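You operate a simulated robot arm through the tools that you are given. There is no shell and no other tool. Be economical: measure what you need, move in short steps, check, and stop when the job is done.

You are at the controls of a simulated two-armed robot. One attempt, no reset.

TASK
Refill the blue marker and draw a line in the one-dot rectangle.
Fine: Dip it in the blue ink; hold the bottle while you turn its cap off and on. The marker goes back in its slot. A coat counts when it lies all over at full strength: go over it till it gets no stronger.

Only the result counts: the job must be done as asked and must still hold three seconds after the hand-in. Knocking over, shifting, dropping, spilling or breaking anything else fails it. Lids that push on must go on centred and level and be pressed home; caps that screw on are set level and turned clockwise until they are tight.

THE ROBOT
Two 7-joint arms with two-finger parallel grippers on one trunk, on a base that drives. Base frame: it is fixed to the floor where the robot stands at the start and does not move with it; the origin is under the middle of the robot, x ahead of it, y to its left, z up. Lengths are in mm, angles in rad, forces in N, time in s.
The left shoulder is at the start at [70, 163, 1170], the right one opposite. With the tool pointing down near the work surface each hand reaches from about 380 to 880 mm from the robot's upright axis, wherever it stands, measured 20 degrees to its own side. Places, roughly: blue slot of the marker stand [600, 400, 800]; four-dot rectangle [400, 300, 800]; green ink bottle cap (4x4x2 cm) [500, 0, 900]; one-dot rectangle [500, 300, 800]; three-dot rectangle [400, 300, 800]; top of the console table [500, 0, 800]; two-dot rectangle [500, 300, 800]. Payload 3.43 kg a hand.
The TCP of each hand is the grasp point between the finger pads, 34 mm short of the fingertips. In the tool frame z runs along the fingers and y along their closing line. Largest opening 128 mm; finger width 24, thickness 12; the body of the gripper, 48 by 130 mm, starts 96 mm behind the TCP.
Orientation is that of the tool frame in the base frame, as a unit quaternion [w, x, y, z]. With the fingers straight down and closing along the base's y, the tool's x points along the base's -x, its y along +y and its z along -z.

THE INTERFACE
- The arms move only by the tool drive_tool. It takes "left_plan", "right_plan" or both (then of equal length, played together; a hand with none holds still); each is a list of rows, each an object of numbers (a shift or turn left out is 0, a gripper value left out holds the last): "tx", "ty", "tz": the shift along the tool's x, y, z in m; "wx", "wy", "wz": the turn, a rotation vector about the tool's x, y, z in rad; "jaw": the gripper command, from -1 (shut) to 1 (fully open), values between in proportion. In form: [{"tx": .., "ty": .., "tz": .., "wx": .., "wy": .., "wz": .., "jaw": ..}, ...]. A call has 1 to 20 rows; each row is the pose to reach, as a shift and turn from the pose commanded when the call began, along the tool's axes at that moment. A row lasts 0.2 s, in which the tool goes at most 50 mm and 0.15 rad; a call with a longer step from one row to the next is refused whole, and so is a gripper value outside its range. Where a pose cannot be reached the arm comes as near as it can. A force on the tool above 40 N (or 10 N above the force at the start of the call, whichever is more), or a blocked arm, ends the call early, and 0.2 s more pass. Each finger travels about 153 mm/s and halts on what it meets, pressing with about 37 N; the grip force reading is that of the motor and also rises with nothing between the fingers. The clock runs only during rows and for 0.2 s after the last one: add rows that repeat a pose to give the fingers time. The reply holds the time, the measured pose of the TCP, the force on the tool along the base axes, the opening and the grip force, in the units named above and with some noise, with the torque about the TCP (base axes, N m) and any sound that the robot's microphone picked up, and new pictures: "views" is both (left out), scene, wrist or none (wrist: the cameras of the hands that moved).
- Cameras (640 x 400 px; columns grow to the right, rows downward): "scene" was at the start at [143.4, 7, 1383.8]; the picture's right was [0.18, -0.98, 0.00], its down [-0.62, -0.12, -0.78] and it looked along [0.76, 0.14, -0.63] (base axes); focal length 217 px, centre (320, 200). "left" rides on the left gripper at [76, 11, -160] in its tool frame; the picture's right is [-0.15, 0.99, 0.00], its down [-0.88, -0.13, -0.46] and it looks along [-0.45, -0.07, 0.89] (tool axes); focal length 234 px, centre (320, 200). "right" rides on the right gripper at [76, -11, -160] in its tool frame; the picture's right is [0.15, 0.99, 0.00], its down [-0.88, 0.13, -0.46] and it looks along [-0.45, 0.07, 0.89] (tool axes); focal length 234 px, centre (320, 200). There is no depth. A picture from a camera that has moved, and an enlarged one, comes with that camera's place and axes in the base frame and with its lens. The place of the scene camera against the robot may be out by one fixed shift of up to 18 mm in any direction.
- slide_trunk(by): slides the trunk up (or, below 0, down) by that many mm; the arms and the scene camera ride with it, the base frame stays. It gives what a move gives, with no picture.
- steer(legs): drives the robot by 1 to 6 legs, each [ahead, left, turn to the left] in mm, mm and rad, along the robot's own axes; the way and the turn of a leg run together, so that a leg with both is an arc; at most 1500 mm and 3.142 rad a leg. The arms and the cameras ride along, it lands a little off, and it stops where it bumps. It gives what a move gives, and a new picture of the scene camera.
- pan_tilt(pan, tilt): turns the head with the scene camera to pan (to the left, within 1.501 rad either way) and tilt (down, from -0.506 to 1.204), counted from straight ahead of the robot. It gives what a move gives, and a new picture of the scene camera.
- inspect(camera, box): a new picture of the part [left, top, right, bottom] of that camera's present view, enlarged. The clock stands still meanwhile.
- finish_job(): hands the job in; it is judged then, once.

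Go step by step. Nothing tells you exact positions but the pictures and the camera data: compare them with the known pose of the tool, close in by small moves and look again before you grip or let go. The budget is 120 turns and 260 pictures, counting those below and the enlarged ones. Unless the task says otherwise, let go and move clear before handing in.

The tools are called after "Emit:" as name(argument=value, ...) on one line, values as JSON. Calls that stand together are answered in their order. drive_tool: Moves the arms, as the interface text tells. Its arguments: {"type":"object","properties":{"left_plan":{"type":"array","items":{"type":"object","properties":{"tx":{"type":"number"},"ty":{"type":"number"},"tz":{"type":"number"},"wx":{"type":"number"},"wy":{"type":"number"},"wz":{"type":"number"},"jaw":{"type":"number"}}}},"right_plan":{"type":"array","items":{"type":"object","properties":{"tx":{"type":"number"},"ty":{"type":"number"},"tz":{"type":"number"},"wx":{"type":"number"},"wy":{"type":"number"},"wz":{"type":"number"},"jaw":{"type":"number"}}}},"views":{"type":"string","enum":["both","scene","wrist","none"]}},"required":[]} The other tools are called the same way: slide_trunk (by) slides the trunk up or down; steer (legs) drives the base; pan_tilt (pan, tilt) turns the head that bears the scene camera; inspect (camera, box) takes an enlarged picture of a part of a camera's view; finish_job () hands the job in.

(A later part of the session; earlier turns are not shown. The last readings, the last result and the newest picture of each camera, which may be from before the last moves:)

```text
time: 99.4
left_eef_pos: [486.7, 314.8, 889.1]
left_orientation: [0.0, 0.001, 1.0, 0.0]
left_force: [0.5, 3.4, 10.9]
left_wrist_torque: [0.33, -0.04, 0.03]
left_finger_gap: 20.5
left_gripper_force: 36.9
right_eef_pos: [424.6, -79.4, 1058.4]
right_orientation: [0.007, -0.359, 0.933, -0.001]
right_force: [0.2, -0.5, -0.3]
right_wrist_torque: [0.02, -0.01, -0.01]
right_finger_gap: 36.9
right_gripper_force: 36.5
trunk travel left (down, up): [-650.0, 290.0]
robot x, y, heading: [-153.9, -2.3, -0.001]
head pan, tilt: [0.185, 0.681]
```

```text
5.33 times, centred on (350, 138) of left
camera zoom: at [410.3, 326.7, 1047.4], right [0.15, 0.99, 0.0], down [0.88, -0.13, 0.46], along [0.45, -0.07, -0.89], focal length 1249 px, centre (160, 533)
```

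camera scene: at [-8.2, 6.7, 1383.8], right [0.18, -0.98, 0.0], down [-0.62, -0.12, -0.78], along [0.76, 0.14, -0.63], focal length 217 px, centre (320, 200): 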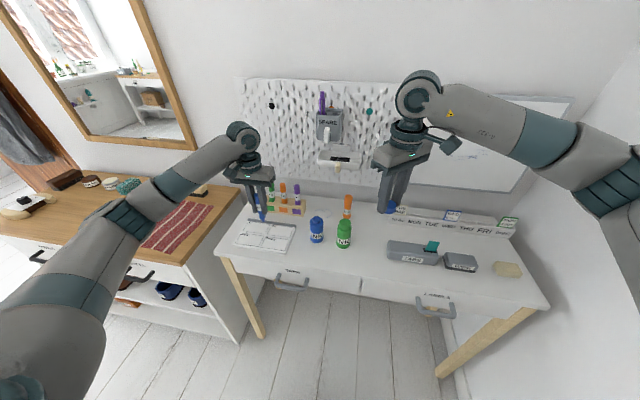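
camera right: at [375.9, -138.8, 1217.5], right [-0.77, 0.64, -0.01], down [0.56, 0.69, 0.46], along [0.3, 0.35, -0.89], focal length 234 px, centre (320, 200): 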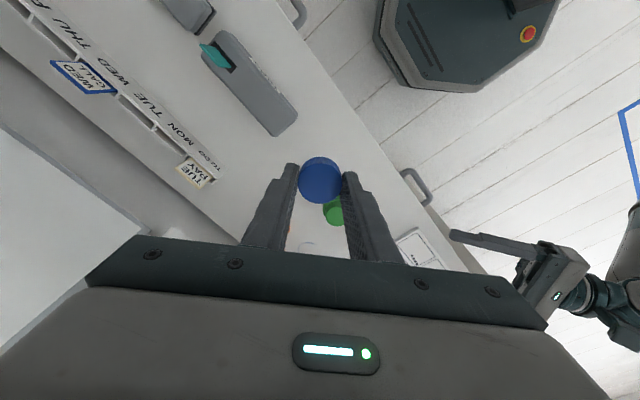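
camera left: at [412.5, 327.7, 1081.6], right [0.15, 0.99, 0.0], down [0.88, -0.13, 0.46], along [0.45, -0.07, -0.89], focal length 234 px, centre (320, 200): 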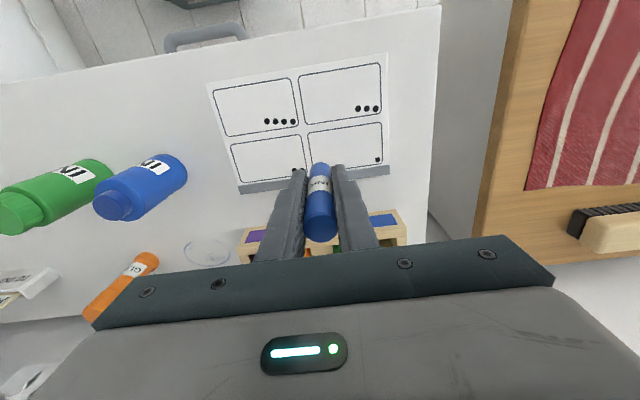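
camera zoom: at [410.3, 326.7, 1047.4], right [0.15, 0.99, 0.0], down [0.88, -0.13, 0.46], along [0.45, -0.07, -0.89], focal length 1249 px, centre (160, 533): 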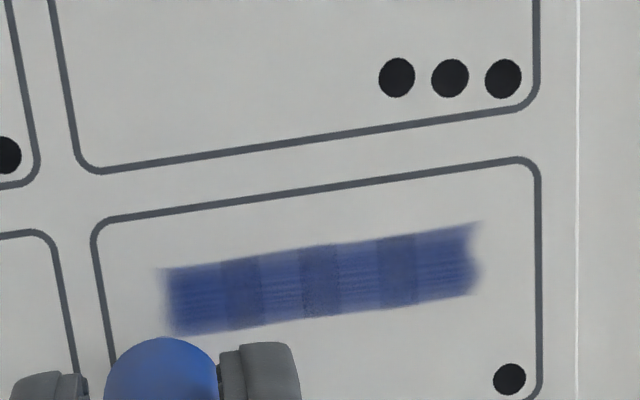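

Still very slightly filling in; another set of passes.

Emit:
drive_tool(left_plan=[{"ty": 0.005}, {"ty": 0.011}, {"ty": 0.017}, {"ty": 0.023}, {"ty": 0.029}, {"ty": 0.035}, {"ty": 0.041}, {"ty": 0.047}, {"ty": 0.053}, {"ty": 0.055}, {"ty": 0.05}, {"ty": 0.044}, {"ty": 0.038}, {"ty": 0.032}, {"ty": 0.026}, {"ty": 0.02}, {"ty": 0.014}, {"ty": 0.008}, {"ty": 0.002}, {"ty": 0.0}], views="none")

Emit:
drive_tool(left_plan=[{"ty": 0.005}, {"ty": 0.011}, {"ty": 0.017}, {"ty": 0.023}, {"ty": 0.029}, {"ty": 0.035}, {"ty": 0.041}, {"ty": 0.047}, {"ty": 0.053}, {"ty": 0.055}, {"ty": 0.05}, {"ty": 0.044}, {"ty": 0.038}, {"ty": 0.032}, {"ty": 0.026}, {"ty": 0.02}, {"ty": 0.014}, {"ty": 0.008}, {"ty": 0.002}, {"ty": 0.0}], views="none")

Emit:
drive_tool(left_plan=[{"ty": 0.005}, {"ty": 0.011}, {"ty": 0.017}, {"ty": 0.023}, {"ty": 0.029}, {"ty": 0.035}, {"ty": 0.041}, {"ty": 0.047}, {"ty": 0.053}, {"ty": 0.055}, {"ty": 0.05}, {"ty": 0.044}, {"ty": 0.038}, {"ty": 0.032}, {"ty": 0.026}, {"ty": 0.02}, {"ty": 0.014}, {"ty": 0.008}, {"ty": 0.002}, {"ty": 0.0}], views="none")

Emit:
inspect(camera="left", box=[300, 100, 400, 175])

```text
time: 103.6
left_eef_pos: [485.5, 315.0, 888.7]
left_orientation: [0.001, 0.0, 1.0, 0.0]
left_force: [1.5, 5.0, 12.1]
left_wrist_torque: [0.39, -0.06, 0.04]
left_finger_gap: 20.3
left_gripper_force: 36.6
right_eef_pos: [426.3, -78.2, 1058.5]
right_orientation: [0.006, -0.359, 0.933, -0.001]
right_force: [0.9, 0.7, -0.7]
right_wrist_torque: [0.0, 0.0, 0.02]
right_finger_gap: 36.9
right_gripper_force: 37.5
trunk travel left (down, up): [-650.0, 290.0]
robot x, y, heading: [-153.0, -7.0, 0.002]
head pan, tilt: [0.185, 0.681]
```

```text
time: 107.8
left_eef_pos: [486.0, 315.0, 888.8]
left_orientation: [0.001, 0.0, 1.0, 0.0]
left_force: [-1.0, 4.6, 12.2]
left_wrist_torque: [0.35, 0.02, 0.01]
left_finger_gap: 20.2
left_gripper_force: 36.8
right_eef_pos: [425.7, -79.5, 1058.7]
right_orientation: [0.006, -0.358, 0.934, -0.002]
right_force: [0.0, -0.3, 0.1]
right_wrist_torque: [0.03, 0.0, 0.04]
right_finger_gap: 36.9
right_gripper_force: 37.4
trunk travel left (down, up): [-650.0, 290.0]
robot x, y, heading: [-150.4, 3.0, -0.003]
head pan, tilt: [0.185, 0.681]
```

```text
time: 112.0
left_eef_pos: [485.7, 316.3, 888.3]
left_orientation: [0.0, 0.0, 1.0, 0.0]
left_force: [-0.8, 5.7, 18.1]
left_wrist_torque: [0.47, -0.02, 0.01]
left_finger_gap: 20.4
left_gripper_force: 37.0
right_eef_pos: [425.2, -78.8, 1058.2]
right_orientation: [0.005, -0.359, 0.933, -0.002]
right_force: [-0.3, 0.8, 0.1]
right_wrist_torque: [-0.02, 0.0, -0.01]
right_finger_gap: 37.0
right_gripper_force: 36.9
trunk travel left (down, up): [-650.0, 290.0]
robot x, y, heading: [-151.6, -2.3, 0.002]
head pan, tilt: [0.185, 0.681]
```

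```text
5.33 times, centred on (350, 138) of left
camera zoom: at [410.4, 327.4, 1047.2], right [0.15, 0.99, 0.0], down [0.88, -0.13, 0.46], along [0.45, -0.07, -0.89], focal length 1249 px, centre (160, 533)
```

zoom: 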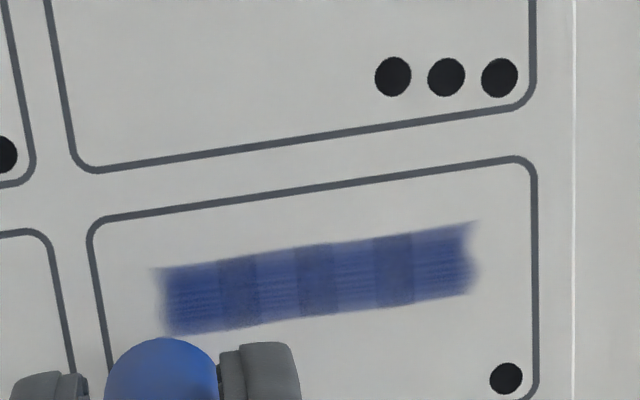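

No further darkening: the line is saturated and well inside the frame. I lift and carry the marker back above its slot.

Emit:
drive_tool(left_plan=[{"tz": -0.03}, {"tz": -0.07}, {"tz": -0.11}, {"tx": -0.03, "ty": 0.016, "tz": -0.11}, {"tx": -0.06, "ty": 0.033, "tz": -0.11}, {"tx": -0.09, "ty": 0.05, "tz": -0.11}, {"tx": -0.12, "ty": 0.066, "tz": -0.11}, {"tx": -0.12, "ty": 0.066, "tz": -0.09}, {"tx": -0.12, "ty": 0.066, "tz": -0.075}, {"tx": -0.12, "ty": 0.066, "tz": -0.075}])

Emit:
inspect(camera="scene", box=[230, 160, 310, 230])

Emit:
inspect(camera="left", box=[240, 110, 400, 230])

```text
time: 114.2
left_eef_pos: [608.1, 382.2, 961.4]
left_orientation: [-0.001, 0.0, 1.0, 0.0]
left_force: [0.1, 0.0, -0.8]
left_wrist_torque: [0.07, 0.0, -0.01]
left_finger_gap: 20.5
left_gripper_force: 36.8
right_eef_pos: [426.8, -78.4, 1056.6]
right_orientation: [0.005, -0.359, 0.934, 0.0]
right_force: [-0.6, -0.7, -0.5]
right_wrist_torque: [0.0, 0.0, -0.01]
right_finger_gap: 36.8
right_gripper_force: 37.0
trunk travel left (down, up): [-650.0, 290.0]
robot x, y, heading: [-150.3, -0.9, 0.0]
head pan, tilt: [0.185, 0.681]
camera scene: at [-8.3, 6.6, 1383.8], right [0.18, -0.98, 0.0], down [-0.62, -0.12, -0.78], along [0.76, 0.14, -0.63], focal length 217 px, centre (320, 200)
camera left: at [531.5, 393.0, 1120.3], right [0.15, 0.99, 0.0], down [0.88, -0.13, 0.46], along [0.45, -0.07, -0.89], focal length 234 px, centre (320, 200)
```

scene: 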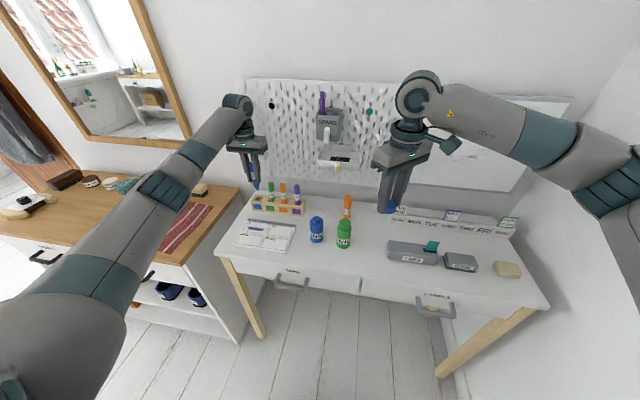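
left: 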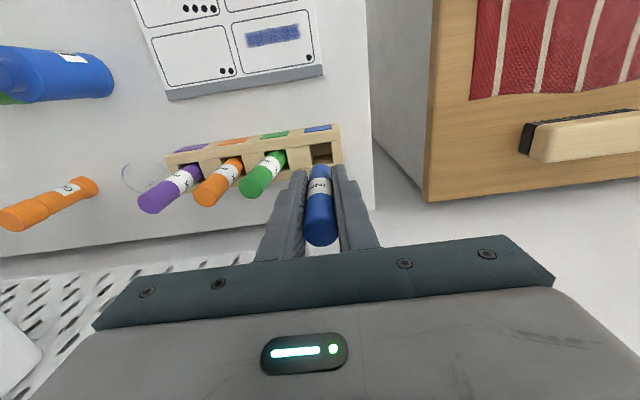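

```text
5.71 times, centred on (270, 195) of scene
camera zoom: at [-8.3, 6.6, 1383.8], right [0.18, -0.98, 0.0], down [-0.62, -0.12, -0.78], along [0.76, 0.14, -0.63], focal length 1242 px, centre (606, 229)
```

zoom: 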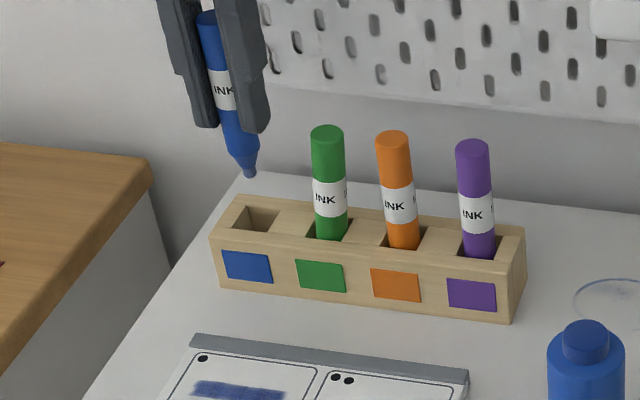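

```text
3.33 times, centred on (320, 170) of left
camera zoom: at [531.5, 393.0, 1120.3], right [0.15, 0.99, 0.0], down [0.88, -0.13, 0.46], along [0.45, -0.07, -0.89], focal length 781 px, centre (320, 300)
```

zoom: 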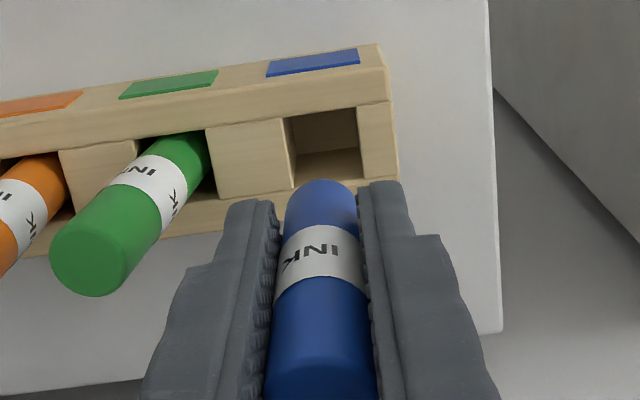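

The marker is above its slot (hole centre ≈(611,383)), aligned within a couple of mm. I lower slowly into it.

Emit:
drive_tool(left_plan=[{"tz": 0.015}, {"tz": 0.03}, {"tz": 0.04}, {"tz": 0.05}, {"tz": 0.055}, {"tz": 0.055}], views="none")

Emit:
inspect(camera="scene", box=[230, 160, 310, 230])

Emit:
inspect(camera="left", box=[240, 110, 400, 230])

```text
time: 115.6
left_eef_pos: [606.5, 382.3, 906.4]
left_orientation: [0.0, 0.0, 1.0, 0.0]
left_force: [1.0, 0.5, -0.8]
left_wrist_torque: [0.03, 0.04, 0.05]
left_finger_gap: 20.5
left_gripper_force: 36.9
right_eef_pos: [426.2, -77.7, 1057.3]
right_orientation: [0.005, -0.358, 0.934, -0.001]
right_force: [-0.1, 0.5, -0.1]
right_wrist_torque: [-0.03, 0.02, -0.02]
right_finger_gap: 36.7
right_gripper_force: 37.1
trunk travel left (down, up): [-650.0, 290.0]
robot x, y, heading: [-156.3, 1.4, -0.003]
head pan, tilt: [0.185, 0.681]
```

```text
5.71 times, centred on (270, 195) of scene
camera zoom: at [-8.1, 6.8, 1383.7], right [0.18, -0.98, 0.0], down [-0.62, -0.12, -0.78], along [0.76, 0.14, -0.63], focal length 1242 px, centre (606, 229)
```

zoom: 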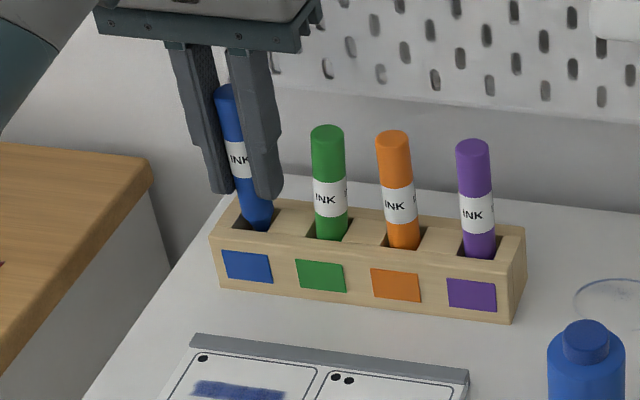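

```text
3.33 times, centred on (320, 170) of left
camera zoom: at [532.0, 393.2, 1065.2], right [0.15, 0.99, 0.0], down [0.88, -0.13, 0.46], along [0.45, -0.07, -0.89], focal length 781 px, centre (320, 300)
```

zoom: 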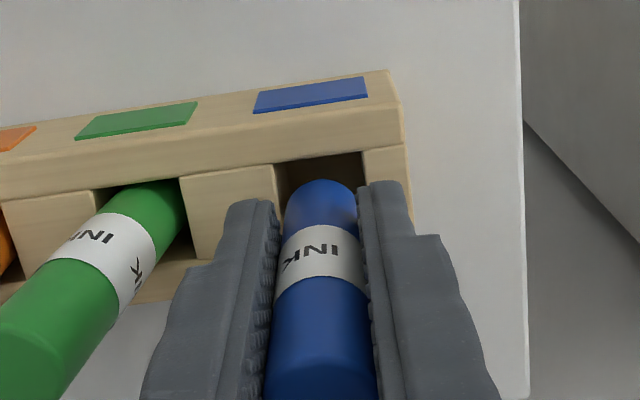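

Nib and taper are inside the slot with no side force. Continue down 18 mm.

Emit:
drive_tool(left_plan=[{"tz": 0.006}, {"tz": 0.012}, {"tz": 0.018}, {"tz": 0.018}], views="none")

Emit:
inspect(camera="scene", box=[230, 160, 310, 230])

```text
time: 116.6
left_eef_pos: [605.6, 380.8, 888.3]
left_orientation: [0.0, 0.0, 1.0, 0.0]
left_force: [-1.1, 0.0, -1.0]
left_wrist_torque: [-0.02, 0.08, 0.02]
left_finger_gap: 20.5
left_gripper_force: 37.7
right_eef_pos: [427.1, -78.2, 1057.1]
right_orientation: [0.005, -0.358, 0.934, -0.001]
right_force: [0.7, 1.0, -0.5]
right_wrist_torque: [0.02, 0.01, 0.01]
right_finger_gap: 36.6
right_gripper_force: 37.0
trunk travel left (down, up): [-650.0, 290.0]
robot x, y, heading: [-153.3, -4.5, -0.003]
head pan, tilt: [0.185, 0.681]
```

```text
5.71 times, centred on (270, 195) of scene
camera zoom: at [-8.3, 6.8, 1383.7], right [0.18, -0.98, 0.0], down [-0.62, -0.12, -0.78], along [0.76, 0.14, -0.63], focal length 1242 px, centre (606, 229)
```

zoom: 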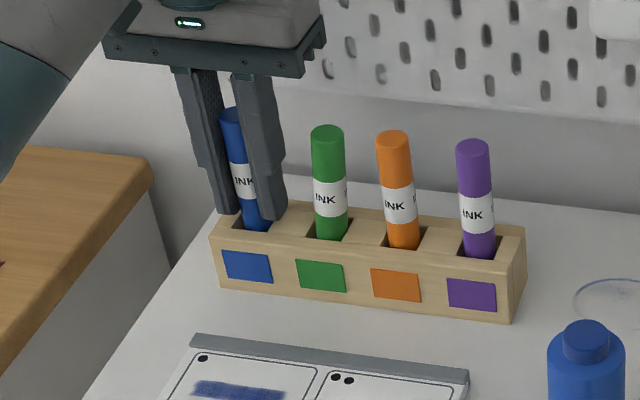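

The marker is ~6 mm above its original seat. I lower another 5 mm and check for contact.

Emit:
drive_tool(left_plan=[{"tz": 0.002}, {"tz": 0.004}, {"tz": 0.005}, {"tz": 0.005}], views="none")

Emit:
inspect(camera="scene", box=[230, 160, 310, 230])

```text
time: 117.6
left_eef_pos: [606.3, 381.7, 884.0]
left_orientation: [0.001, 0.0, 1.0, 0.0]
left_force: [-2.0, 0.3, 0.6]
left_wrist_torque: [0.0, 0.1, 0.0]
left_finger_gap: 20.0
left_gripper_force: 37.2
right_eef_pos: [426.4, -77.9, 1056.6]
right_orientation: [0.005, -0.359, 0.933, -0.001]
right_force: [-0.5, -0.1, -0.7]
right_wrist_torque: [-0.01, 0.0, 0.0]
right_finger_gap: 36.6
right_gripper_force: 36.7
trunk travel left (down, up): [-650.0, 290.0]
robot x, y, heading: [-152.1, -1.0, -0.002]
head pan, tilt: [0.185, 0.681]
```

```text
5.71 times, centred on (270, 195) of scene
camera zoom: at [-8.5, 6.7, 1383.8], right [0.18, -0.98, 0.0], down [-0.62, -0.12, -0.78], along [0.76, 0.14, -0.63], focal length 1242 px, centre (606, 229)
```

zoom: 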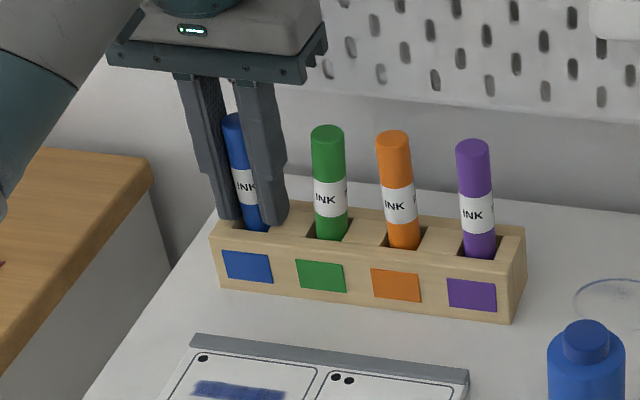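

Good; remaining drop is ~1–2 mm. I open the fingers gently and lift away.

Emit:
drive_tool(left_plan=[{"jaw": -0.65}, {"jaw": -0.5}, {"jaw": -0.3}, {"jaw": -0.3}, {"tz": -0.03}, {"tz": -0.07}, {"tz": -0.11}, {"tz": -0.15}, {"tz": -0.15}], views="none")

Emit:
inspect(camera="scene", box=[225, 160, 305, 230])

Emit:
inspect(camera="left", box=[160, 30, 400, 210])

```text
time: 119.6
left_eef_pos: [609.5, 383.2, 1033.0]
left_orientation: [-0.001, -0.001, 1.0, 0.0]
left_force: [0.3, 0.1, -0.4]
left_wrist_torque: [-0.02, 0.02, -0.02]
left_finger_gap: 44.5
left_gripper_force: 0.1
right_eef_pos: [428.5, -78.6, 1056.8]
right_orientation: [0.005, -0.358, 0.934, -0.001]
right_force: [0.7, 0.9, -0.2]
right_wrist_torque: [-0.02, 0.02, 0.01]
right_finger_gap: 36.7
right_gripper_force: 37.2
trunk travel left (down, up): [-650.0, 290.0]
robot x, y, heading: [-155.4, 0.2, -0.002]
head pan, tilt: [0.185, 0.681]
```

```text
5.71 times, centred on (265, 195) of scene
camera zoom: at [-7.4, 7.2, 1383.6], right [0.18, -0.98, 0.0], down [-0.62, -0.12, -0.78], along [0.76, 0.14, -0.63], focal length 1242 px, centre (634, 229)
```

zoom: 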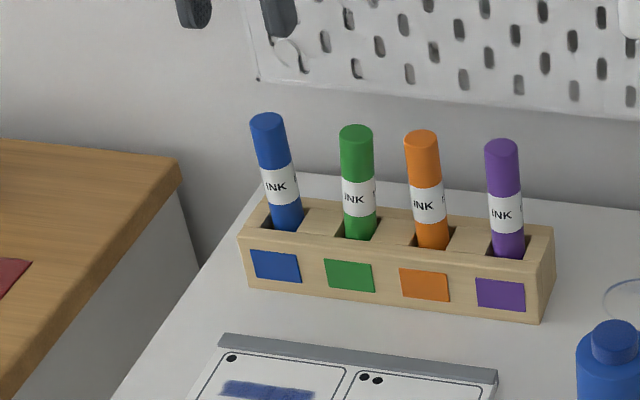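

```text
2.22 times, centred on (280, 120) of left
camera zoom: at [533.5, 394.4, 1192.0], right [0.15, 0.99, 0.0], down [0.88, -0.13, 0.45], along [0.45, -0.07, -0.89], focal length 520 px, centre (409, 378)
```

zoom: 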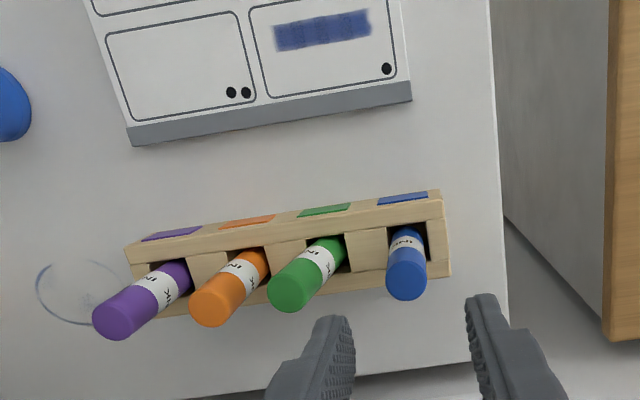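

The marker is back in its slot as before. Now the left hand returns toward the diagonal holding pose (reverse of the earlier move), jaws opened to ~83 mm.

Emit:
drive_tool(left_plan=[{"tx": 0.04, "tz": -0.004}, {"tx": 0.08, "tz": -0.008}, {"tx": 0.12, "tz": -0.012, "jaw": 0.3}, {"tx": 0.16, "ty": -0.003, "tz": -0.016, "jaw": 0.3}, {"tx": 0.16, "ty": -0.003, "tz": -0.016}], views="none")

Emit:
drive_tool(left_plan=[{"tx": 0.0049, "ty": -0.0082, "tz": 0.0088, "wx": 0.083, "wy": 0.0338, "wz": -0.1173}, {"tx": 0.0098, "ty": -0.0164, "tz": 0.0176, "wx": 0.1659, "wy": 0.0676, "wz": -0.2346}, {"tx": 0.0146, "ty": -0.0245, "tz": 0.0265, "wx": 0.2488, "wy": 0.1015, "wz": -0.3519}, {"tx": 0.0195, "ty": -0.0327, "tz": 0.0353, "wx": 0.3318, "wy": 0.1353, "wz": -0.4692}, {"tx": 0.0244, "ty": -0.0409, "tz": 0.0441, "wx": 0.4147, "wy": 0.1691, "wz": -0.5865}, {"tx": 0.0293, "ty": -0.0491, "tz": 0.0529, "wx": 0.4976, "wy": 0.2029, "wz": -0.7038}, {"tx": 0.0342, "ty": -0.0572, "tz": 0.0618, "wx": 0.5806, "wy": 0.2368, "wz": -0.8211}, {"tx": 0.0391, "ty": -0.0654, "tz": 0.0706, "wx": 0.6635, "wy": 0.2706, "wz": -0.9384}, {"tx": 0.0439, "ty": -0.0736, "tz": 0.0794, "wx": 0.7465, "wy": 0.3044, "wz": -1.0556}, {"tx": 0.0488, "ty": -0.0818, "tz": 0.0882, "wx": 0.8294, "wy": 0.3382, "wz": -1.1729}, {"tx": 0.0537, "ty": -0.0899, "tz": 0.0971, "wx": 0.9124, "wy": 0.3721, "wz": -1.2902}, {"tx": 0.0586, "ty": -0.0981, "tz": 0.1059, "wx": 0.9953, "wy": 0.4059, "wz": -1.4075}, {"tx": 0.0635, "ty": -0.1063, "tz": 0.1147, "wx": 1.0782, "wy": 0.4397, "wz": -1.5248}, {"tx": 0.0684, "ty": -0.1145, "tz": 0.1235, "wx": 1.1612, "wy": 0.4735, "wz": -1.6421}, {"tx": 0.0732, "ty": -0.1226, "tz": 0.1324, "wx": 1.2441, "wy": 0.5074, "wz": -1.7594}, {"tx": 0.0781, "ty": -0.1308, "tz": 0.1412, "wx": 1.3271, "wy": 0.5412, "wz": -1.8767}, {"tx": 0.083, "ty": -0.139, "tz": 0.15, "wx": 1.41, "wy": 0.575, "wz": -1.994}, {"tx": 0.083, "ty": -0.139, "tz": 0.15, "wx": 1.41, "wy": 0.575, "wz": -1.994}])

Emit:
inspect(camera="left", box=[200, 60, 440, 240])

```text
time: 120.8
left_eef_pos: [446.5, 378.7, 1052.0]
left_orientation: [-0.001, 0.0, 1.0, 0.0]
left_force: [0.5, -0.4, 0.3]
left_wrist_torque: [0.02, 0.02, 0.0]
left_finger_gap: 83.3
left_gripper_force: 0.0
right_eef_pos: [427.9, -78.2, 1057.3]
right_orientation: [0.005, -0.359, 0.933, -0.001]
right_force: [0.1, -0.5, -0.2]
right_wrist_torque: [-0.01, 0.04, -0.03]
right_finger_gap: 36.8
right_gripper_force: 37.2
trunk travel left (down, up): [-650.0, 290.0]
robot x, y, heading: [-152.2, 1.5, 0.002]
head pan, tilt: [0.185, 0.681]
```

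```text
time: 124.6
left_eef_pos: [366.4, 240.8, 900.2]
left_orientation: [0.219, 0.755, -0.311, 0.534]
left_force: [-1.0, 0.4, -0.6]
left_wrist_torque: [-0.02, 0.02, 0.04]
left_finger_gap: 83.1
left_gripper_force: 0.1
right_eef_pos: [427.4, -78.7, 1057.5]
right_orientation: [0.005, -0.358, 0.934, -0.001]
right_force: [0.4, 0.0, -1.0]
right_wrist_torque: [0.0, 0.0, -0.01]
right_finger_gap: 36.6
right_gripper_force: 37.3
trunk travel left (down, up): [-650.0, 290.0]
robot x, y, heading: [-148.7, 0.9, 0.001]
head pan, tilt: [0.185, 0.681]
camera scene: at [-7.8, 6.9, 1383.7], right [0.18, -0.98, 0.0], down [-0.62, -0.12, -0.78], along [0.76, 0.14, -0.63], focal length 217 px, centre (320, 200)
camera left: at [267.9, 320.0, 1024.7], right [-0.73, -0.67, -0.14], down [-0.42, 0.6, -0.68], along [0.54, -0.43, -0.72], focal length 234 px, centre (320, 200)
```

scene: 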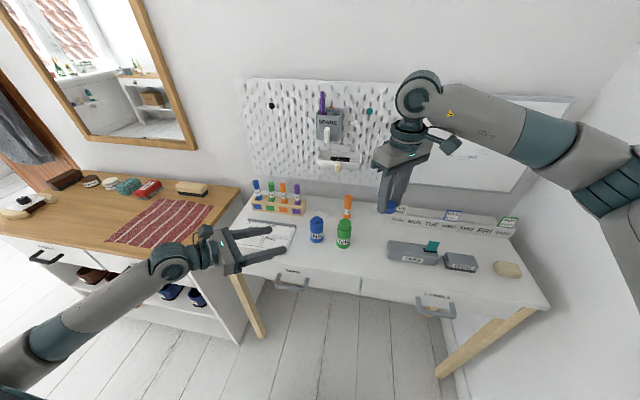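
left: 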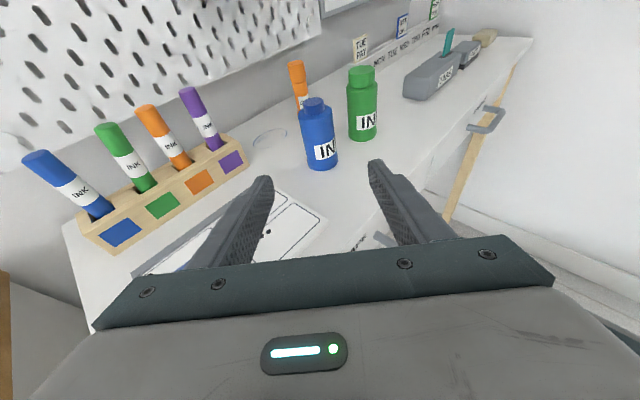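

```text
2.22 times, centred on (320, 150) of left
camera zoom: at [267.9, 320.0, 1024.7], right [-0.73, -0.67, -0.14], down [-0.42, 0.6, -0.68], along [0.54, -0.43, -0.72], focal length 520 px, centre (320, 311)
```

zoom: 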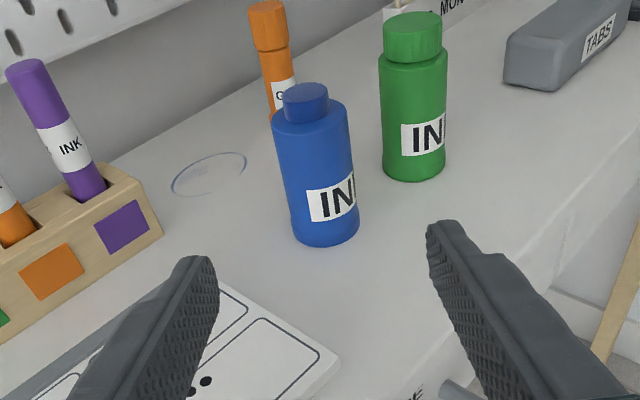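

The bottle is unmoved. I advance the left hand 176 mm along its axis around the bottle.

Emit:
drive_tool(left_plan=[{"tz": 0.035}, {"tz": 0.07}, {"tz": 0.105}, {"tz": 0.135}, {"tz": 0.16}, {"tz": 0.176}, {"tz": 0.176}], views="none")

Emit:
inspect(camera="left", box=[220, 40, 440, 240])

```text
time: 126.2
left_eef_pos: [483.3, 123.7, 841.4]
left_orientation: [0.217, 0.755, -0.31, 0.535]
left_force: [0.6, -0.7, -0.3]
left_wrist_torque: [-0.01, 0.01, -0.03]
left_finger_gap: 83.5
left_gripper_force: 0.1
right_eef_pos: [426.8, -78.9, 1057.1]
right_orientation: [0.005, -0.358, 0.934, -0.001]
right_force: [0.3, 0.8, -0.3]
right_wrist_torque: [0.0, -0.01, -0.01]
right_finger_gap: 36.7
right_gripper_force: 37.4
trunk travel left (down, up): [-650.0, 290.0]
robot x, y, heading: [-151.7, -6.3, -0.001]
head pan, tilt: [0.185, 0.681]
```

```text
2.00 times, centred on (330, 140) of left
camera zoom: at [387.1, 203.2, 965.3], right [-0.73, -0.67, -0.14], down [-0.42, 0.6, -0.68], along [0.54, -0.43, -0.72], focal length 468 px, centre (300, 320)
```

zoom: 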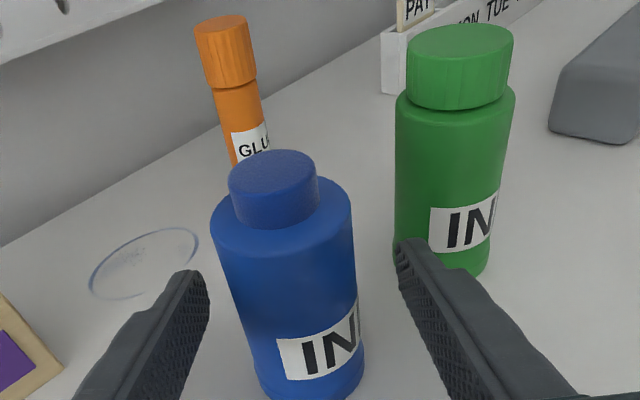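

Centred around the bottle. Close the left hand on it.

Emit:
drive_tool(left_plan=[{"jaw": 0.05}, {"jaw": -0.1}, {"jaw": -0.2}, {"jaw": -0.27}, {"jaw": -1}, {"jaw": -1}], views="none")

Emit:
inspect(camera="left", box=[220, 40, 440, 240])

Emit:
inspect(camera="right", box=[240, 100, 400, 220])

```text
time: 127.6
left_eef_pos: [484.4, 123.3, 840.9]
left_orientation: [0.218, 0.755, -0.311, 0.534]
left_force: [-0.2, -0.3, 0.2]
left_wrist_torque: [-0.02, 0.05, 0.0]
left_finger_gap: 45.6
left_gripper_force: 36.8
right_eef_pos: [426.7, -77.7, 1057.0]
right_orientation: [0.005, -0.359, 0.933, -0.001]
right_force: [-0.4, -0.3, 0.3]
right_wrist_torque: [0.0, -0.01, 0.04]
right_finger_gap: 36.7
right_gripper_force: 37.6
trunk travel left (down, up): [-650.0, 290.0]
robot x, y, heading: [-154.7, 2.0, 0.001]
head pan, tilt: [0.185, 0.681]
```

```text
2.00 times, centred on (330, 140) of left
camera zoom: at [387.0, 203.1, 965.2], right [-0.73, -0.67, -0.14], down [-0.42, 0.6, -0.68], along [0.54, -0.43, -0.72], focal length 468 px, centre (300, 320)
```

zoom: 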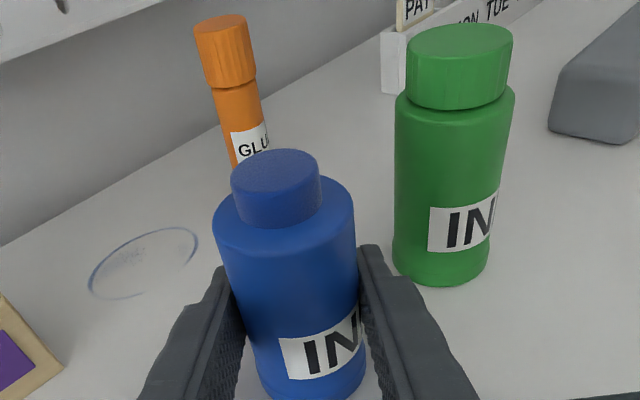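

```text
3.33 times, centred on (320, 160) of right
camera zoom: at [376.6, -139.0, 1217.1], right [-0.77, 0.64, -0.01], down [0.56, 0.68, 0.46], along [0.3, 0.35, -0.89], focal length 781 px, centre (320, 333)
```

zoom: 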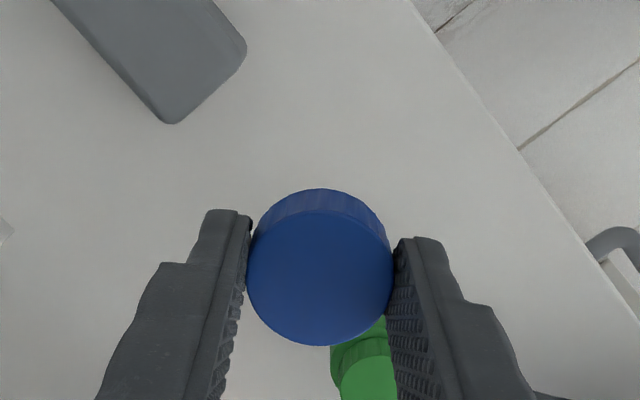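

Bottle held; neck at ≈(486,122). I bring the cap back above the neck by reversing the earlier path, stopping ~20 mm short.

Emit:
drive_tool(right_plan=[{"tx": -0.036, "ty": 0.022}, {"tx": -0.072, "ty": 0.043}, {"tx": -0.107, "ty": 0.065}, {"tx": -0.143, "ty": 0.086}, {"tx": -0.178, "ty": 0.108}, {"tx": -0.178, "ty": 0.108, "tz": 0.03}, {"tx": -0.178, "ty": 0.108, "tz": 0.065}, {"tx": -0.178, "ty": 0.108, "tz": 0.1}, {"tx": -0.178, "ty": 0.108, "tz": 0.1}])

Emit:
inspect(camera="left", box=[220, 20, 440, 220])

Emit:
inspect(camera="scene", box=[290, 180, 350, 250])

```text
time: 129.6
left_eef_pos: [483.4, 123.7, 841.3]
left_orientation: [0.218, 0.755, -0.311, 0.534]
left_force: [1.1, -1.3, 0.7]
left_wrist_torque: [-0.06, 0.07, 0.02]
left_finger_gap: 45.4
left_gripper_force: 36.6
right_eef_pos: [488.5, 122.7, 957.8]
right_orientation: [0.006, -0.358, 0.934, -0.001]
right_force: [-1.0, 0.6, -0.5]
right_wrist_torque: [0.01, -0.02, 0.01]
right_finger_gap: 36.8
right_gripper_force: 37.1
trunk travel left (down, up): [-650.0, 290.0]
robot x, y, heading: [-149.6, -1.0, -0.002]
head pan, tilt: [0.185, 0.681]
camera scene: at [-8.3, 6.8, 1383.8], right [0.18, -0.98, 0.0], down [-0.62, -0.12, -0.78], along [0.76, 0.14, -0.63], focal length 217 px, centre (320, 200)
camera right: at [438.1, 62.7, 1116.9], right [-0.77, 0.64, -0.01], down [0.56, 0.69, 0.46], along [0.3, 0.35, -0.89], focal length 234 px, centre (320, 200)
```

scene: 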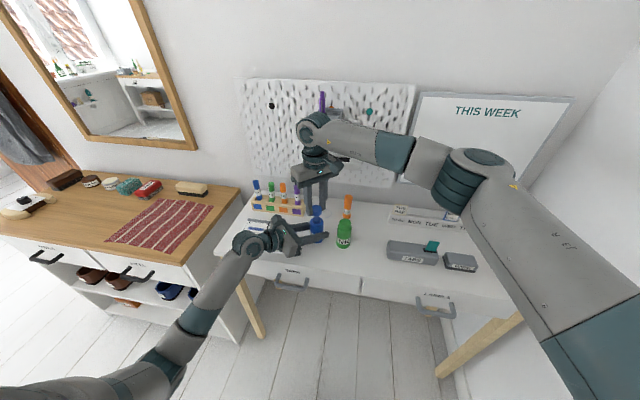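
right: 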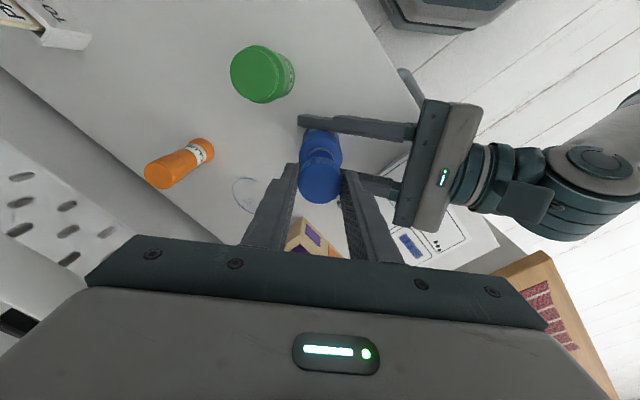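

```text
2.00 times, centred on (330, 120) of left
camera zoom: at [386.9, 203.2, 965.2], right [-0.73, -0.67, -0.14], down [-0.42, 0.6, -0.68], along [0.54, -0.43, -0.72], focal length 468 px, centre (300, 360)
```

zoom: 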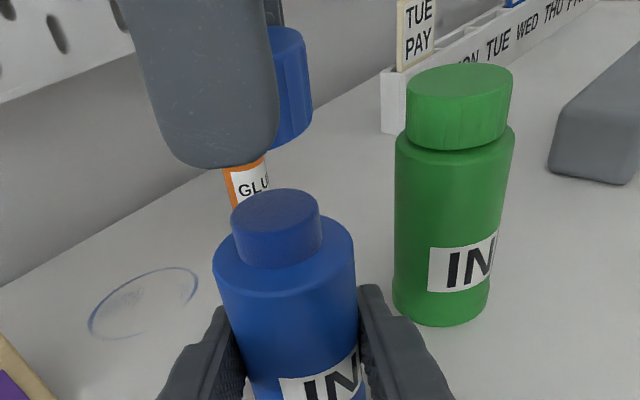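

```text
5.71 times, centred on (320, 215) of scene
camera zoom: at [-8.3, 6.8, 1383.8], right [0.18, -0.98, 0.0], down [-0.62, -0.12, -0.78], along [0.76, 0.14, -0.63], focal length 1242 px, centre (320, 114)
```

zoom: 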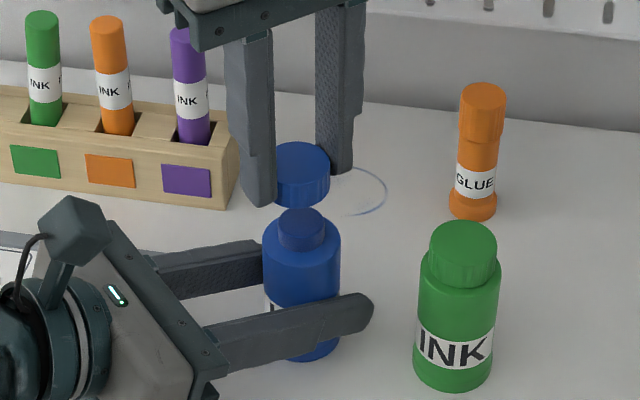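

Cap and neck line up in both views. I lower the cap onto the neck and check the contact force.

Emit:
drive_tool(right_plan=[{"tz": 0.01}, {"tz": 0.02}, {"tz": 0.026}, {"tz": 0.03}, {"tz": 0.031}], views="none")

Emit:
inspect(camera="left", box=[220, 40, 440, 240])

Emit:
inspect(camera="scene", box=[290, 180, 350, 250])

```text
time: 130.8
left_eef_pos: [483.8, 123.7, 840.7]
left_orientation: [0.217, 0.756, -0.311, 0.534]
left_force: [-1.1, 0.4, 3.4]
left_wrist_torque: [-0.37, 0.21, -0.02]
left_finger_gap: 45.9
left_gripper_force: 37.1
right_eef_pos: [487.1, 121.9, 931.8]
right_orientation: [0.009, -0.359, 0.933, -0.001]
right_force: [-2.6, -3.7, 10.1]
right_wrist_torque: [-0.21, 0.2, 0.01]
right_finger_gap: 36.6
right_gripper_force: 36.8
trunk travel left (down, up): [-650.0, 290.0]
robot x, y, heading: [-154.1, -0.8, -0.004]
head pan, tilt: [0.185, 0.681]
stopped in row 5 (right hand): the force on the tool passed its limit (the readings are from after the stop); the commanded pose is now the measured one
```

```text
2.00 times, centred on (330, 140) of left
camera zoom: at [386.6, 203.1, 965.2], right [-0.73, -0.67, -0.14], down [-0.42, 0.6, -0.68], along [0.54, -0.43, -0.72], focal length 468 px, centre (300, 320)
```

zoom: 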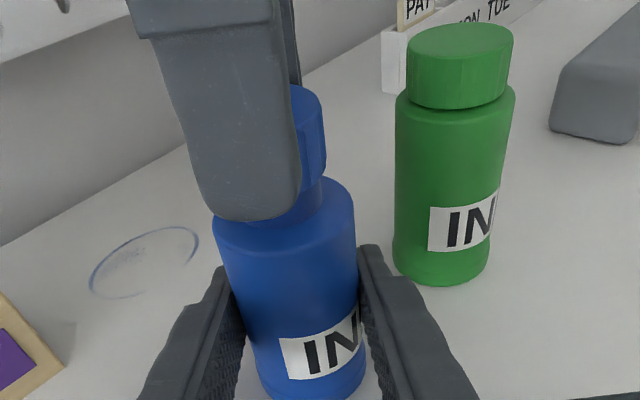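

```text
5.71 times, centred on (320, 215) of scene
camera zoom: at [-10.0, 6.4, 1384.0], right [0.18, -0.98, 0.0], down [-0.62, -0.12, -0.78], along [0.77, 0.14, -0.63], focal length 1242 px, centre (320, 114)
```

zoom: 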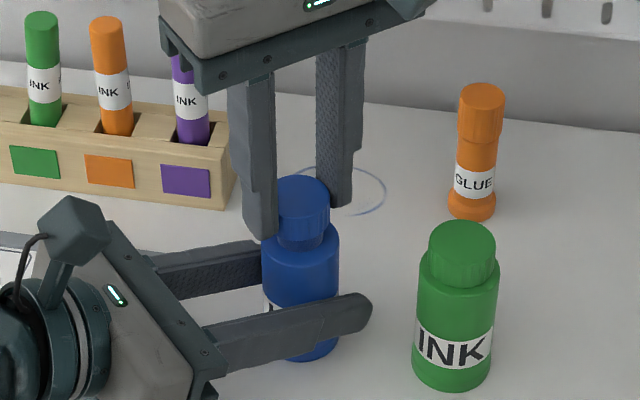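

Contact came 6 mm too high, so the cap is slightly off-centre. I raise 5 mm and look closer to correct.

Emit:
drive_tool(right_plan=[{"tz": -0.003}, {"tz": -0.006}, {"tz": -0.006}], views="none")

Emit:
inspect(camera="scene", box=[300, 200, 335, 235])

Emit:
inspect(camera="right", box=[270, 110, 370, 210])

Emit:
inspect(camera="left", box=[260, 60, 380, 170])

```text
time: 131.6
left_eef_pos: [485.1, 124.2, 842.0]
left_orientation: [0.215, 0.757, -0.31, 0.534]
left_force: [-1.5, -1.8, 10.6]
left_wrist_torque: [-0.32, 0.08, -0.02]
left_finger_gap: 45.5
left_gripper_force: 36.7
right_eef_pos: [488.1, 122.6, 938.4]
right_orientation: [0.008, -0.359, 0.933, 0.0]
right_force: [-0.6, -0.1, -0.2]
right_wrist_torque: [-0.03, -0.04, -0.06]
right_finger_gap: 36.8
right_gripper_force: 37.1
trunk travel left (down, up): [-650.0, 290.0]
robot x, y, heading: [-150.4, 2.2, -0.0]
head pan, tilt: [0.185, 0.681]
```

```text
11.43 times, centred on (318, 218) of scene
camera zoom: at [-9.4, 6.4, 1383.9], right [0.18, -0.98, 0.0], down [-0.62, -0.12, -0.78], along [0.76, 0.14, -0.63], focal length 2485 px, centre (349, 0)
```

zoom: 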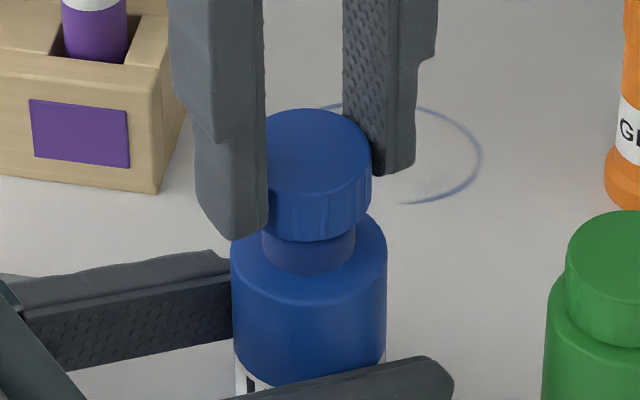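

```text
4.00 times, centred on (320, 160) of right
camera zoom: at [437.1, 60.6, 1096.9], right [-0.77, 0.64, -0.01], down [0.56, 0.68, 0.47], along [0.3, 0.36, -0.88], focal length 937 px, centre (320, 360)
```

zoom: 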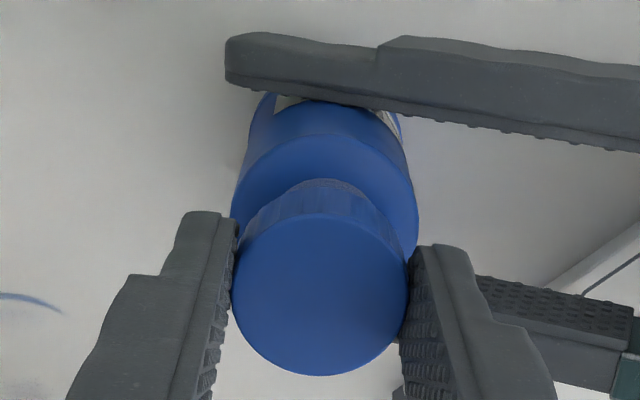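

```text
3.64 times, centred on (320, 115) of left
camera zoom: at [387.0, 203.1, 965.2], right [-0.73, -0.67, -0.14], down [-0.42, 0.6, -0.68], along [0.54, -0.43, -0.72], focal length 852 px, centre (320, 509)
```

zoom: 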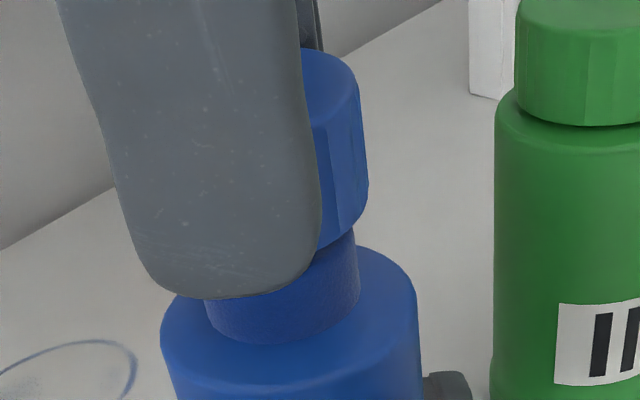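

The left hand carries a 10 N load and the cap looks ~1 mm off. I briefly release/regrip the bottle so it settles flat, then re-measure.

Emit:
drive_tool(left_plan=[{"jaw": -0.22}, {"jaw": -0.15}, {"jaw": -0.15}, {"jaw": -0.15}, {"jaw": -0.25}, {"jaw": -0.29}, {"jaw": -1}, {"jaw": -1}], right_plan=[{"tz": -0.004}, {"tz": -0.008}, {"tz": -0.012}, {"tz": -0.014}, {"tz": -0.014}, {"tz": -0.014}, {"tz": -0.014}, {"tz": -0.014}], views="none")

Emit:
inspect(camera="scene", box=[300, 200, 335, 235])

Emit:
inspect(camera="left", box=[260, 50, 380, 160])

Emit:
inspect(camera="right", box=[270, 110, 370, 210])

```text
time: 133.4
left_eef_pos: [484.8, 123.7, 840.0]
left_orientation: [0.217, 0.757, -0.311, 0.533]
left_force: [0.7, -0.2, 1.2]
left_wrist_torque: [-0.08, 0.03, 0.02]
left_finger_gap: 45.8
left_gripper_force: 37.0
right_eef_pos: [489.0, 121.9, 951.1]
right_orientation: [0.008, -0.358, 0.934, 0.0]
right_force: [0.1, 0.2, 0.1]
right_wrist_torque: [0.02, 0.0, -0.03]
right_finger_gap: 36.6
right_gripper_force: 37.7
trunk travel left (down, up): [-650.0, 290.0]
robot x, y, heading: [-149.9, 0.3, 0.001]
head pan, tilt: [0.185, 0.681]
```

```text
11.43 times, centred on (318, 218) of scene
camera zoom: at [-8.1, 6.7, 1383.8], right [0.18, -0.98, 0.0], down [-0.62, -0.12, -0.78], along [0.76, 0.14, -0.63], focal length 2485 px, centre (349, 0)
```

zoom: 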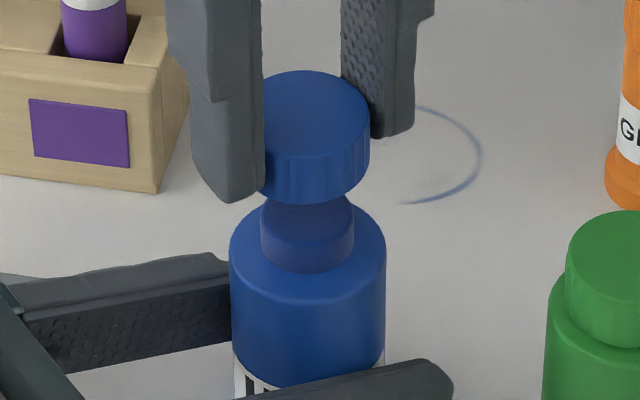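

```text
3.64 times, centred on (320, 105) of left
camera zoom: at [387.9, 203.3, 963.9], right [-0.73, -0.67, -0.14], down [-0.43, 0.6, -0.67], along [0.54, -0.43, -0.73], focal length 852 px, centre (320, 546)
```

zoom: 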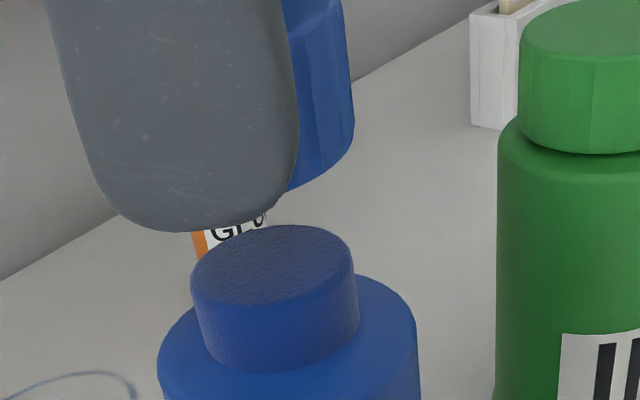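

```text
4.00 times, centred on (320, 160) of right
camera zoom: at [438.2, 61.4, 1110.3], right [-0.77, 0.64, -0.01], down [0.56, 0.68, 0.47], along [0.3, 0.36, -0.88], focal length 937 px, centre (320, 360)
```

zoom: 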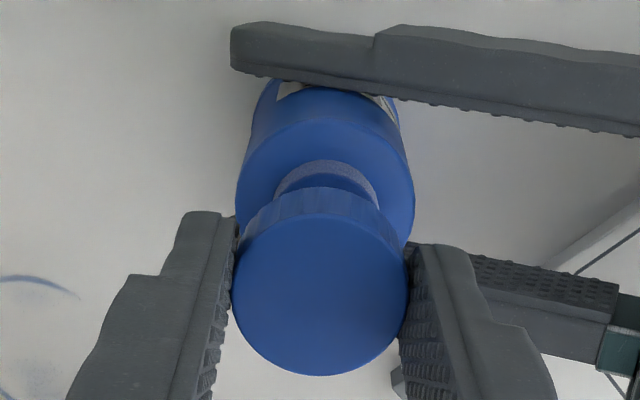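

All three views agree the cap must shift about (−2.4, −1.1) mm. I apply that, level the tool, and lower carefully.

Emit:
drive_tool(right_plan=[{"tx": 0.0025, "ty": 0.0008, "wx": -0.006, "wy": 0.015}, {"tx": 0.0025, "ty": 0.0008, "tz": 0.008, "wx": -0.006, "wy": 0.015}, {"tx": 0.0025, "ty": 0.0008, "tz": 0.014, "wx": -0.006, "wy": 0.015}, {"tx": 0.0025, "ty": 0.0008, "tz": 0.018, "wx": -0.006, "wy": 0.015}, {"tx": 0.0025, "ty": 0.0008, "tz": 0.02, "wx": -0.006, "wy": 0.015}, {"tx": 0.0025, "ty": 0.0008, "tz": 0.022, "wx": -0.006, "wy": 0.015}], views="none")

Emit:
inspect(camera="scene", box=[300, 200, 335, 235])

```text
time: 134.8
left_eef_pos: [484.6, 124.6, 839.8]
left_orientation: [0.216, 0.757, -0.311, 0.533]
left_force: [-1.2, 0.2, 0.5]
left_wrist_torque: [-0.02, 0.02, -0.01]
left_finger_gap: 45.7
left_gripper_force: 36.7
right_eef_pos: [485.5, 122.2, 928.8]
right_orientation: [-0.001, -0.358, 0.934, 0.0]
right_force: [0.0, -0.2, 0.6]
right_wrist_torque: [-0.01, 0.0, 0.0]
right_finger_gap: 36.9
right_gripper_force: 37.4
trunk travel left (down, up): [-650.0, 290.0]
robot x, y, heading: [-154.2, -1.2, -0.001]
head pan, tilt: [0.185, 0.681]
```

```text
11.43 times, centred on (318, 218) of scene
camera zoom: at [-8.1, 6.7, 1383.8], right [0.18, -0.98, 0.0], down [-0.62, -0.12, -0.78], along [0.76, 0.14, -0.63], focal length 2485 px, centre (349, 0)
```

zoom: 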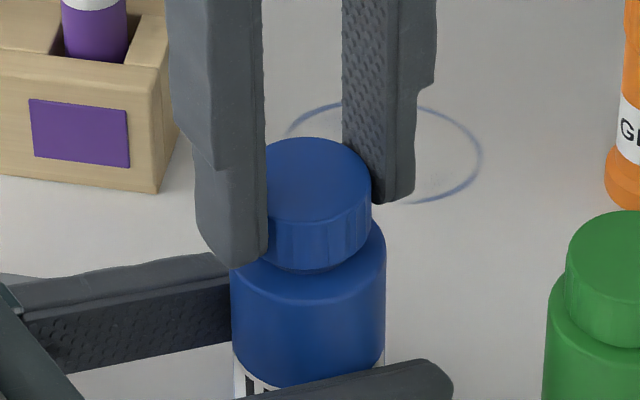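

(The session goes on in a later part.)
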